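You operate a simulated robot arm through the tools that you are given. There is no shell and no other tool. Be economical: measure what you need, move in short steps, check, and stop when the job is done.

The job below is to be done with a simulated robot arm. You get a single attempt, and the scene is never put back.

## Task
Take the small carton from the top of the trolley and put it on the paper fitting sheet.

Only the result counts: the job must be done as asked and must still hold three seconds after the hand-in. Knocking over, shifting, dropping, spilling or breaking anything else fails it. Flat cloth is picked up by pressing the open fingertips on it (5 to 10 N) and closing them slowly along it; thin cloth reads only 2 to 8 mm in the jaws.

## Robot
A 7-joint arm with a two-finger parallel gripper, fixed in place. Base frame: the origin is at the foot of the arm, x ahead of it, y to its left, z up; the work surface is at about z = 0. Lengths are in mm, angles in degrees, forces in N, time in s.
With the tool pointing down near the work surface it reaches from about 220 to 580 mm from the base axis. Its first joint turns from -66.0 to 66.0 degrees. Payload 2.5 kg.
The TCP is the grasp point between the finger pads, 23 mm short of the fingertips. In the tool frame z runs along the fingers and y along their closing line. Largest opening 94 mm; finger width 38, thickness 10; the body of the gripper, 54 by 96 mm, starts 39 mm behind the TCP.
Orientation is that of the tool frame in the base frame, as a unit quaternion [w, x, y, z]. With the fingers straight down and closing along the base's y, the tool's x points along the base's -x, its y along +y and its z along -z.

## Interface
- The arm moves only by the tool apply_moves. Its argument "plan" is a list of rows, each a list of 5 numbers: the shift along the tool's x, y, z in units of 40 mm (1.0 is 40 mm), then the turn about the tool's z in units of 8 degrees (1.0 is 8 degrees), then the closure, from 0 (fully open) to 1 (shut). In form: [[dx, dy, dz, yaw, fingers], ...]. A call has 1 to 20 rows; each row shifts and turns the commanded pose from where the row before left it, along the tool's axes as they then stand. A call with a number of a shift or a turn outside -1 to 1 is refused whole. Rows are played at 5 a second. More than 50 mm and 8.6 degrees between two rows, or a gripper value outside its range, and nothing of the call is played. A pose out of reach is approached as far as the arm can. The call stops where the force on the tool passes 40 N (or 10 N more than at its start, if that is more) or the arm is blocked; 0.2 s more then pass. The fingers move at their own pace (about 108 mm/s each) and stop on an object; they squeeze with about 24 N. The grip force told is the motor's: it shows also when the fingers shut on nothing. Time passes only in rows, and 0.2 s behind the last, so rows that do not move let the fingers close. The reply holds the time, the measured pose of the TCP, the force on the tool along the base axes, the opening and the grip force, in the units named above and with some noise.
- Cameras (640 x 400 px; columns grow to the right, rows downward): "scene" is fixed at [115.1, -411.6, 532.1]; the picture's right is [0.85, -0.53, 0.00], its down [-0.36, -0.58, -0.73] and it looks along [0.39, 0.62, -0.68] (base axes); focal length 314 px, centre (320, 200). "wrist" rides on the gripper at [87, 16, -74] in the tool frame; the picture's right is [-0.18, 0.98, 0.00], its down [-0.58, -0.11, -0.81] and it looks along [-0.79, -0.15, 0.59] (tool axes); focal length 243 px, centre (320, 200). There is no depth. A picture from a camera that has moved, and an enlarged one, comes with that camera's place and axes in the base frame and with its lens.
- grab_frame(camera): a new picture of that camera. The clock stands still meanwhile.
- inspect(camera, box): a new picture of the part [left, top, right, bottom] of that camera's present view, enlarged. The clock stands still meanwhile.
- job_done(): hands the job in; it is judged then, once.

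Go step by step. Nothing tells you positions but the pictures and the camera data: compare them with the known pose of the tool, close in by small moves and look again before you grip or let go. The budget is 90 turns and 38 pictures, counting those below and the enlarged ones. Unless the task says otherwise, let go and move clear before handing in, and close with one line.

The tools are called after "Call:" by a JSON object that holds its "api" and its "payload". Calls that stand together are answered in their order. apply_moves: Moves the arm, as the interface text tells. Its arguments: {"type":"object","properties":{"plan":{"type":"array","items":{"type":"array","items":{"type":"number"}}}},"required":["plan"]} The other tools are called the same way: grab_frame (camera) takes a picture; inspect (camera, box) takes an enlarged picture of a part of a camera's view; job_done () hands the job in.

At the start:

```text
clock: 0.0
eef_pos: [397.3, -92.6, 218.2]
tcp_rot: [0.0, 0.0, 1.0, 0.0]
contact_force: [-0.1, 0.5, -0.5]
opening: 94.3
grasp_force: 0.1
```

scene: 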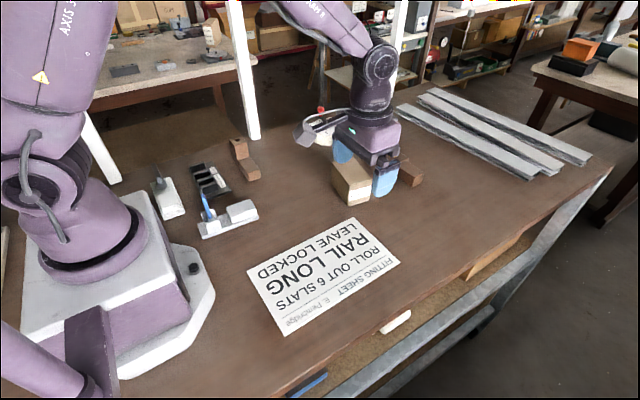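
wrist: 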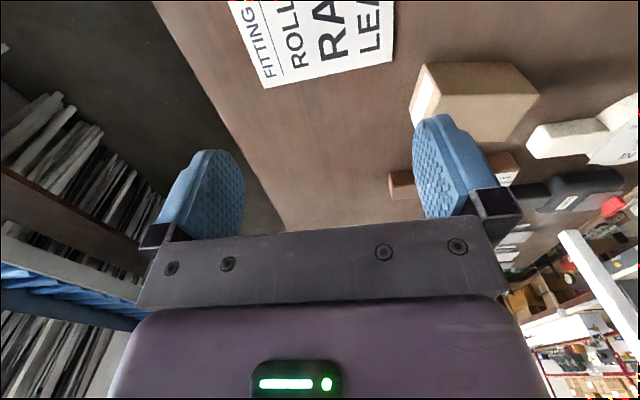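

I see a carton near the gripper, probably standing on a low trolley, and the fitting sheet in front of it. I'll enlarge that area to understand it.

Call:
{"api": "inspect", "payload": {"camera": "scene", "box": [280, 90, 460, 220]}}

Call:
{"api": "inspect", "payload": {"camera": "wrist", "box": [380, 40, 640, 240]}}

Call:
{"api": "inspect", "payload": {"camera": "scene", "box": [130, 120, 290, 250]}}

```text
3.08 times, centred on (370, 155) of scene
camera zoom: at [115.1, -411.6, 532.1], right [0.85, -0.53, 0.0], down [-0.36, -0.58, -0.73], along [0.39, 0.62, -0.68], focal length 966 px, centre (166, 338)
```

zoom: 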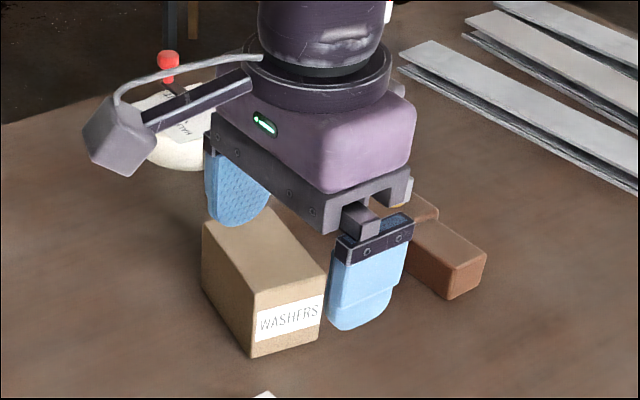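

```text
2.00 times, centred on (510, 140) of wrist
camera zoom: at [310.8, -75.2, 292.7], right [0.18, 0.98, 0.0], down [0.58, -0.11, 0.81], along [0.79, -0.15, -0.59], focal length 485 px, centre (-60, 320)
```

zoom: 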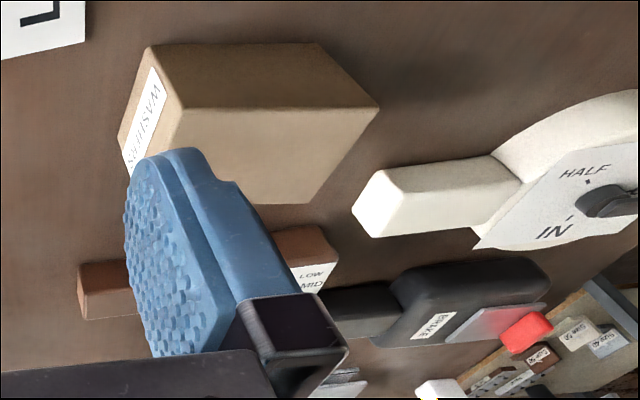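

```text
3.08 times, centred on (210, 185) of scene
camera zoom: at [115.1, -411.6, 532.1], right [0.85, -0.53, 0.0], down [-0.36, -0.58, -0.73], along [0.39, 0.62, -0.68], focal length 966 px, centre (658, 246)
```

zoom: 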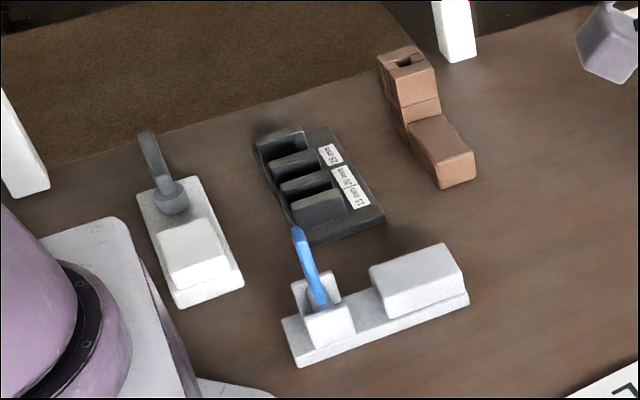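

The WASHERS carton seems to stand low, and the arm hides what's behind it. I'll raise the arm and pull back to get a clear view.

Call:
{"api": "apply_moves", "payload": {"plan": [[0, 0, -1, 0, 0], [0, 0, -1, 0, 0], [0, 0, -1, 0, 0], [1, 0, 0, 0, 0], [1, 0, 0, 0, 0], [1, 0, 0, 0, 0], [0, 0, 0, 0, 0], [0, 0, 0, 0, 0]]}}

Call:
{"api": "grab_frame", "payload": {"camera": "scene"}}

Call:
{"api": "grab_frame", "payload": {"camera": "wrist"}}

```text
clock: 1.8
eef_pos: [279.5, -90.8, 339.0]
tcp_rot: [0.0, 0.0, 1.0, 0.0]
contact_force: [-0.5, 0.5, -0.9]
opening: 93.8
grasp_force: 0.2
```

```text
32 pictures are left
```

scene: 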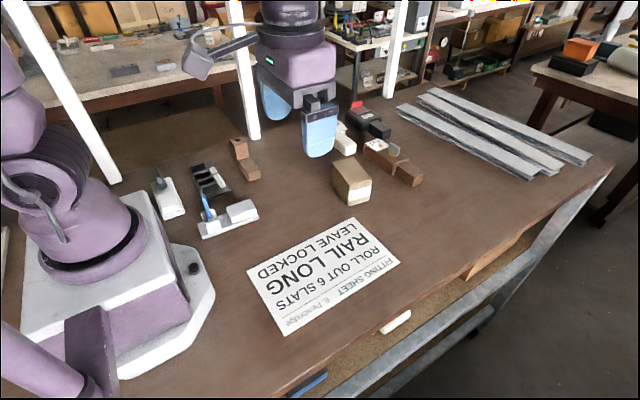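

```text
31 pictures are left
camera wrist: at [192.8, -74.7, 413.3], right [0.18, 0.98, 0.0], down [0.58, -0.11, 0.81], along [0.79, -0.15, -0.59], focal length 243 px, centre (320, 200)
```

wrist: 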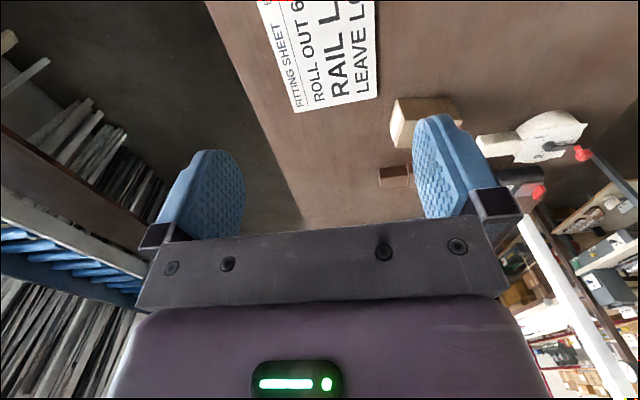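

The arm is clear of the group now; I'll enlarge it.

Call:
{"api": "inspect", "payload": {"camera": "scene", "box": [310, 90, 440, 210]}}

Call:
{"api": "inspect", "payload": {"camera": "wrist", "box": [370, 80, 610, 230]}}

```text
3.33 times, centred on (375, 150) of scene
camera zoom: at [115.1, -411.6, 532.1], right [0.85, -0.53, 0.0], down [-0.36, -0.58, -0.73], along [0.39, 0.62, -0.68], focal length 1046 px, centre (137, 367)
```

zoom: 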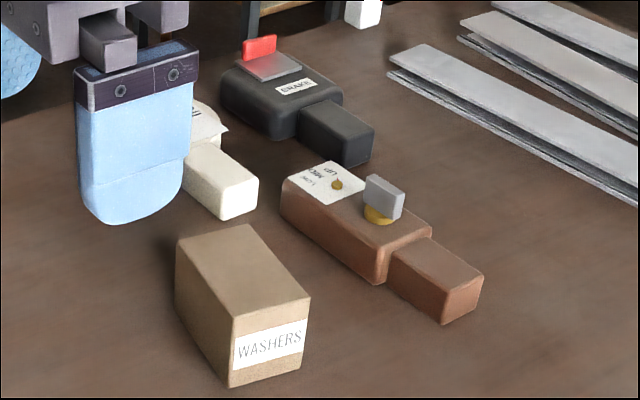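

```text
2.67 times, centred on (490, 155) of wrist
camera zoom: at [192.8, -74.7, 413.3], right [0.18, 0.98, 0.0], down [0.58, -0.11, 0.81], along [0.79, -0.15, -0.59], focal length 647 px, centre (-133, 320)
```

zoom: 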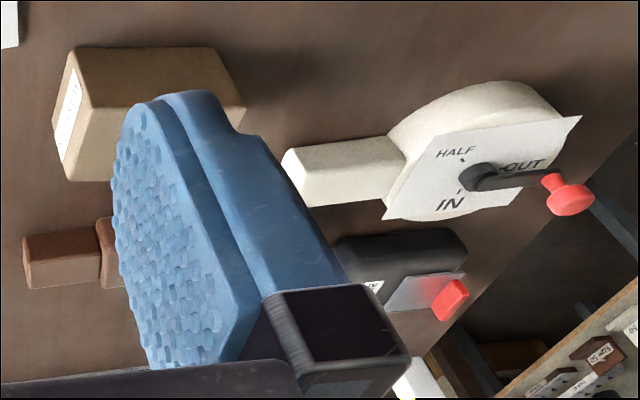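

The only carton nearby is WASHERS, apparently standing on the brown top; beside it are a crank, a brake and a lever. I'll look at the front edge and what's underneath to find out what the trolley is.

Call:
{"api": "inspect", "payload": {"camera": "scene", "box": [260, 220, 640, 400]}}

Call:
{"api": "inspect", "payload": {"camera": "scene", "box": [0, 0, 320, 200]}}

Call:
{"api": "inspect", "payload": {"camera": "scene", "box": [320, 0, 640, 200]}}

Call:
{"api": "inspect", "payload": {"camera": "scene", "box": [230, 200, 410, 350]}}

```text
1.68 times, centred on (450, 310) of scene
camera zoom: at [115.1, -411.6, 532.1], right [0.85, -0.53, 0.0], down [-0.36, -0.58, -0.73], along [0.39, 0.62, -0.68], focal length 529 px, centre (101, 15)
```

zoom: 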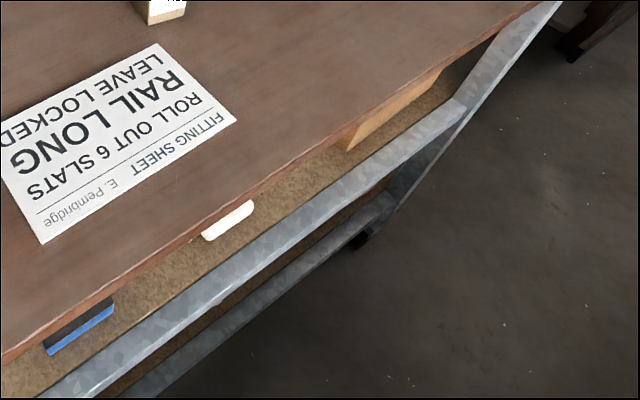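

```text
2.00 times, centred on (160, 100) of scene
camera zoom: at [115.1, -411.6, 532.1], right [0.85, -0.53, 0.0], down [-0.36, -0.58, -0.73], along [0.39, 0.62, -0.68], focal length 628 px, centre (640, 400)
```

zoom: 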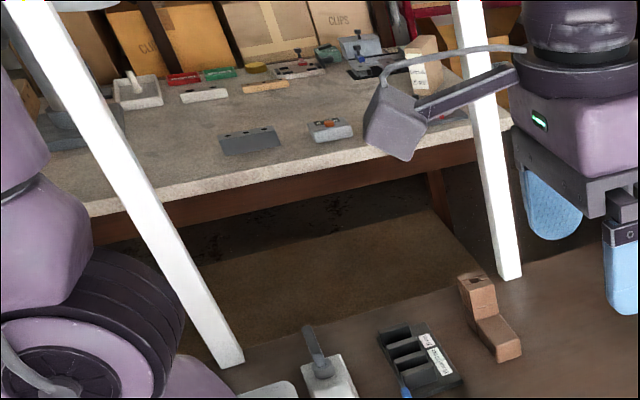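

```text
2.00 times, centred on (480, 100) of scene
camera zoom: at [115.1, -411.6, 532.1], right [0.85, -0.53, 0.0], down [-0.36, -0.58, -0.73], along [0.39, 0.62, -0.68], focal length 628 px, centre (0, 400)
```

zoom: 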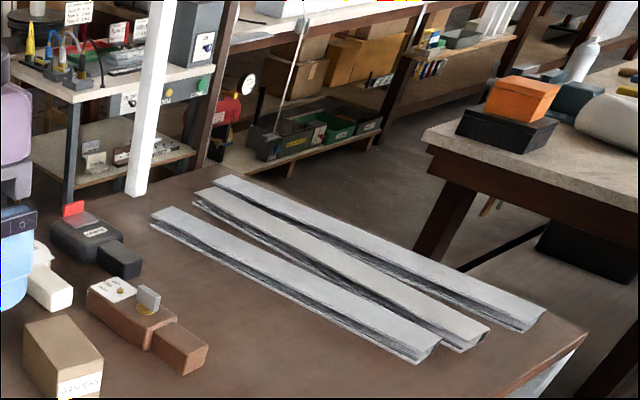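

```text
2.67 times, centred on (320, 275) of scene
camera zoom: at [115.1, -411.6, 532.1], right [0.85, -0.53, 0.0], down [-0.36, -0.58, -0.73], along [0.39, 0.62, -0.68], focal length 837 px, centre (320, 0)
```

zoom: 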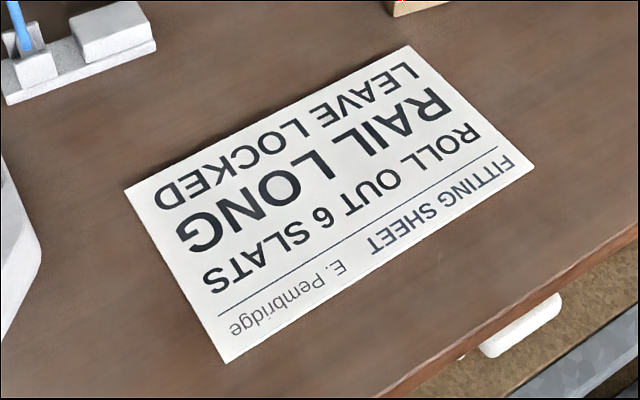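

The bench has a galvanised frame, shelves and castors, so the brown top is the trolley top. The WASHERS carton stands on it at about (504, 64), 59 x 97 x 65 mm, its long side about 10° off y. The sheet covers about x 187–459, y -178 to -22. I'll go above the carton and turn -80° to close across its width.

Call:
{"api": "apply_moves", "payload": {"plan": [[0, 0, 1, 0, 0], [0, 0, 1, 0, 0], [0, 0, 1, 0, 0], [-0.935, 0.645, 0, 0, 0], [-0.935, 0.645, 0, 0, 0], [-0.935, 0.645, 0, 0, 0], [-0.935, 0.645, 0, 0, 0], [-0.935, 0.645, 0, 0, 0], [-0.935, 0.645, 0, 0, 0], [0, 0, 0, -1, 0], [0, 0, 0, -1, 0], [0, 0, 0, -1, 0], [0, 0, 0, -1, 0], [0, 0, 0, -1, 0], [0, 0, 0, -1, 0], [0, 0, 0, -1, 0], [0, 0, 0, -1, 0], [0, 0, 0, -1, 0], [0, 0, 0, -1, 0]]}}

Call:
{"api": "grab_frame", "payload": {"camera": "wrist"}}

Call:
{"api": "inspect", "payload": {"camera": "scene", "box": [290, 70, 450, 220]}}

```text
clock: 5.8
eef_pos: [502.6, 62.5, 219.0]
tcp_rot: [0.0, -0.643, 0.766, 0.0]
contact_force: [0.4, -0.8, 0.4]
opening: 93.9
grasp_force: 0.1
```

```text
24 pictures are left
camera wrist: at [470.9, -18.7, 293.1], right [-0.94, 0.35, 0.0], down [0.21, 0.55, 0.81], along [0.28, 0.76, -0.59], focal length 243 px, centre (320, 200)
```

wrist: 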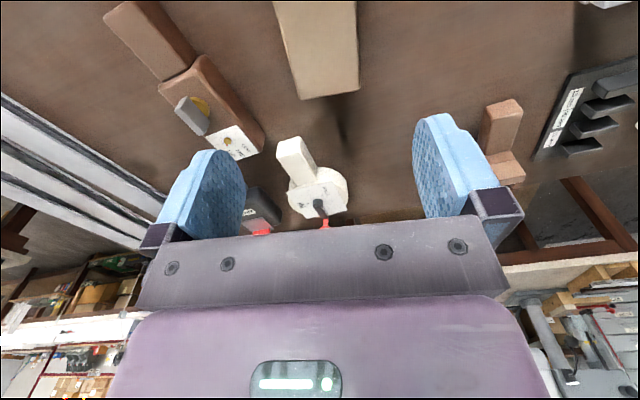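

```text
2.67 times, centred on (370, 145) of scene
camera zoom: at [115.1, -411.6, 532.1], right [0.85, -0.53, 0.0], down [-0.36, -0.58, -0.73], along [0.39, 0.62, -0.68], focal length 837 px, centre (187, 347)
```

zoom: 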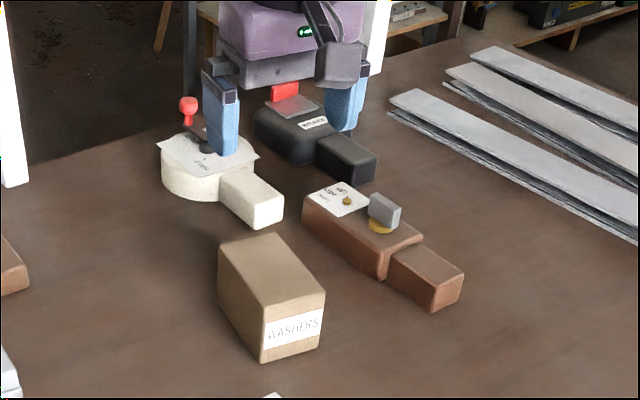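

The wrist view confirms the carton: the predicted far top corners match to about 3 px. I'll descend straight to z ≈ 42.

Call:
{"api": "apply_moves", "payload": {"plan": [[0, 0, 0.8, 0, 0], [0, 0, 0.8, 0, 0], [0, 0, 0.8, 0, 0], [0, 0, 0.4, 0, 0], [0, 0, 0.4, 0, 0], [0, 0, 0.4, 0, 0], [0, 0, 0.4, 0, 0], [0, 0, 0.4, 0, 0], [0, 0, 0, 0, 0]]}}

Call:
{"api": "inspect", "payload": {"camera": "scene", "box": [290, 90, 450, 220]}}

```text
clock: 7.8
eef_pos: [502.6, 63.7, 42.2]
tcp_rot: [0.001, -0.643, 0.766, 0.0]
contact_force: [-0.5, -0.3, 0.4]
opening: 94.0
grasp_force: 0.0
```

```text
3.08 times, centred on (370, 155) of scene
camera zoom: at [115.1, -411.6, 532.1], right [0.85, -0.53, 0.0], down [-0.36, -0.58, -0.73], along [0.39, 0.62, -0.68], focal length 966 px, centre (166, 338)
```

zoom: 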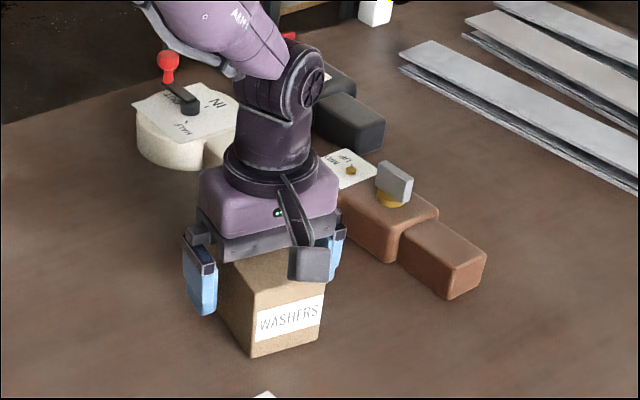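

The fingers straddle the carton cleanly and nothing is touching. I'll close and lift slightly.

Call:
{"api": "apply_moves", "payload": {"plan": [[0, 0, 0, 0, 0.3], [0, 0, 0, 0, 0.5], [0, 0, 0, 0, 1], [0, 0, 0, 0, 1], [0, 0, 0, 0, 1], [0, 0, -0.25, 0, 1], [0, 0, -0.25, 0, 1], [0, 0, 0, 0, 1]]}}

Call:
{"api": "inspect", "payload": {"camera": "scene", "box": [290, 90, 450, 220]}}

```text
clock: 9.6
eef_pos: [501.6, 64.0, 61.8]
tcp_rot: [0.0, -0.643, 0.766, 0.0]
contact_force: [-0.5, 1.3, -2.1]
opening: 61.7
grasp_force: 23.6
```

```text
3.08 times, centred on (370, 155) of scene
camera zoom: at [115.1, -411.6, 532.1], right [0.85, -0.53, 0.0], down [-0.36, -0.58, -0.73], along [0.39, 0.62, -0.68], focal length 966 px, centre (166, 338)
```

zoom: 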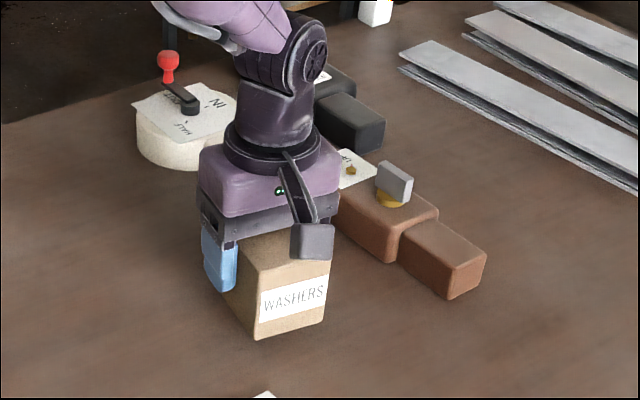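

The carton is up and held (about 2 N). I'll lift it to z ≈ 160 and carry it over the sheet centre.

Call:
{"api": "apply_moves", "payload": {"plan": [[0, 0, -0.5, 0, 1], [0, 0, -0.5, 0, 1], [0, 0, -0.5, 0, 1], [0, 0, -0.5, 0, 1], [0, 0, -0.5, 0, 1], [0.3, 0.23, 0, 0, 1], [0.6, 0.455, 0, 0, 1], [0.6, 0.455, 0, 0, 1], [0.6, 0.455, 0, 0, 1], [0.6, 0.455, 0, 0, 1], [0.6, 0.455, 0, 0, 1], [0.6, 0.455, 0, 0, 1], [0.6, 0.455, 0, 0, 1], [0.31, 0.23, 0, 0, 1], [0, 0, 0, 0, 1], [0, 0, 0, 0, 1]]}}

Call:
{"api": "grab_frame", "payload": {"camera": "scene"}}

```text
clock: 13.0
eef_pos: [324.4, -101.3, 161.5]
tcp_rot: [0.001, -0.643, 0.766, 0.0]
contact_force: [-0.2, -0.4, -2.4]
opening: 61.8
grasp_force: 24.3
```

```text
20 pictures are left
```

scene: 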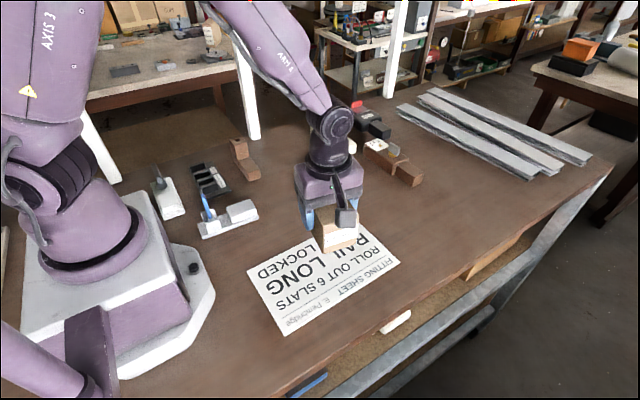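

It's over the sheet. I'll lower it, slowly at the end, to the grip height of about 42–43.

Call:
{"api": "apply_moves", "payload": {"plan": [[0, 0, 0.5, 0, 1], [0, 0, 0.5, 0, 1], [0, 0, 0.5, 0, 1], [0, 0, 0.5, 0, 1], [0, 0, 0.3, 0, 1], [0, 0, 0.3, 0, 1], [0, 0, 0.2, 0, 1], [0, 0, 0.1, 0, 1], [0, 0, 0, 0, 1], [0, 0, 0, 0, 1]]}}

Call:
{"api": "inspect", "payload": {"camera": "scene", "box": [230, 170, 430, 340]}}

```text
clock: 15.2
eef_pos: [324.6, -101.1, 46.1]
tcp_rot: [0.001, -0.643, 0.766, 0.0]
contact_force: [0.8, 0.7, -2.8]
opening: 61.8
grasp_force: 24.4
```

```text
2.35 times, centred on (330, 255) of scene
camera zoom: at [115.1, -411.6, 532.1], right [0.85, -0.53, 0.0], down [-0.36, -0.58, -0.73], along [0.39, 0.62, -0.68], focal length 738 px, centre (296, 71)
```

zoom: 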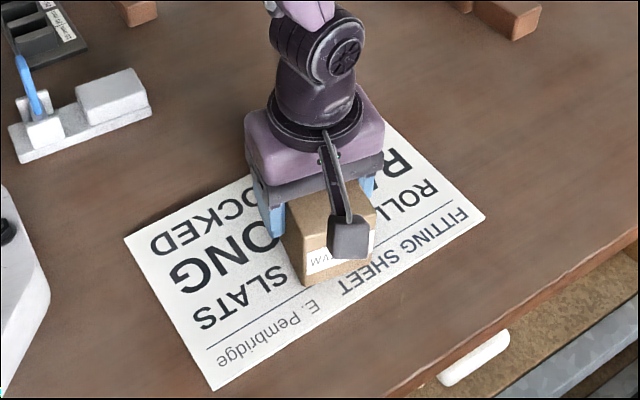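

The carton is fully over the sheet, hovering about 3 mm above it. I'll lower it in 1 mm steps and watch the force.

Call:
{"api": "apply_moves", "payload": {"plan": [[0, 0, 0.025, 0, 1], [0, 0, 0.025, 0, 1], [0, 0, 0.025, 0, 1], [0, 0, 0, 0, 1]]}}

```text
clock: 16.2
eef_pos: [326.2, -102.0, 44.0]
tcp_rot: [0.001, -0.643, 0.766, -0.001]
contact_force: [-5.1, 1.1, 28.3]
opening: 62.2
grasp_force: 24.2
```

It has made firm contact at z ≈ 44. I'll ease up a millimetre to relieve the force before opening.

Call:
{"api": "apply_moves", "payload": {"plan": [[0, 0, -0.02, 0, 1], [0, 0, -0.01, 0, 1], [0, 0, 0, 0, 1]]}}

```text
clock: 17.0
eef_pos: [327.3, -100.3, 45.3]
tcp_rot: [0.001, -0.643, 0.766, -0.002]
contact_force: [2.0, -2.0, 3.5]
opening: 61.7
grasp_force: 24.1
```

The carton rests lightly on the sheet now. I'll open the fingers, then go straight up.

Call:
{"api": "apply_moves", "payload": {"plan": [[0, 0, 0, 0, 0.3], [0, 0, 0, 0, 0.15], [0, 0, 0, 0, 0], [0, 0, 0, 0, 0]]}}

Call:
{"api": "apply_moves", "payload": {"plan": [[0, 0, -0.25, 0, 0], [0, 0, -0.5, 0, 0], [0, 0, -0.75, 0, 0], [0, 0, -1, 0, 0], [0, 0, -1, 0, 0], [0, 0, -1, 0, 0], [0, 0, -1, 0, 0], [0, 0, 0, 0, 0]]}}

Call:
{"api": "grab_frame", "payload": {"camera": "scene"}}

Call:
{"api": "inspect", "payload": {"camera": "scene", "box": [230, 170, 430, 340]}}

```text
clock: 18.0
eef_pos: [325.9, -101.1, 45.4]
tcp_rot: [-0.001, -0.643, 0.766, -0.001]
contact_force: [-0.1, -0.2, -0.5]
opening: 93.9
grasp_force: 0.0
```

```text
clock: 19.8
eef_pos: [325.7, -98.4, 263.9]
tcp_rot: [0.0, -0.643, 0.766, 0.0]
contact_force: [0.1, 0.4, 0.3]
opening: 94.0
grasp_force: 0.0
```

```text
18 pictures are left
```

scene: 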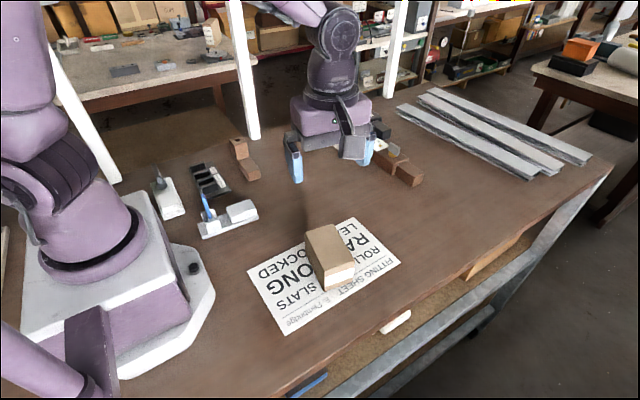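

```text
2.35 times, centred on (330, 255) of scene
camera zoom: at [115.1, -411.6, 532.1], right [0.85, -0.53, 0.0], down [-0.36, -0.58, -0.73], along [0.39, 0.62, -0.68], focal length 738 px, centre (296, 71)
```

zoom: 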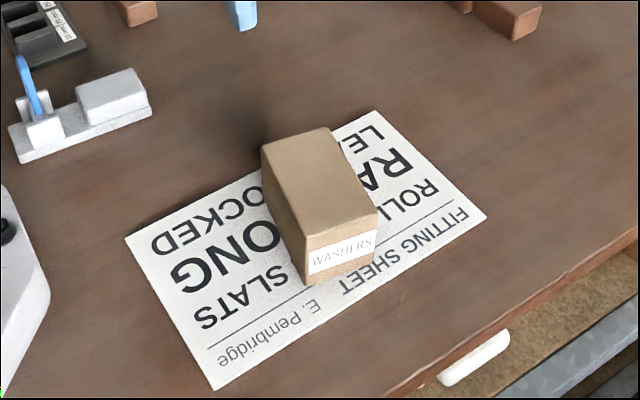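

The carton stands upright wholly within the sheet, the arm is clear, and everything else is where it was. I'm handing in.

Call:
{"api": "job_done", "payload": {}}

```text
The job is handed in.
```

I moved the WASHERS carton from the trolley top to the paper fitting sheet; it stands upright there, and the arm is clear.
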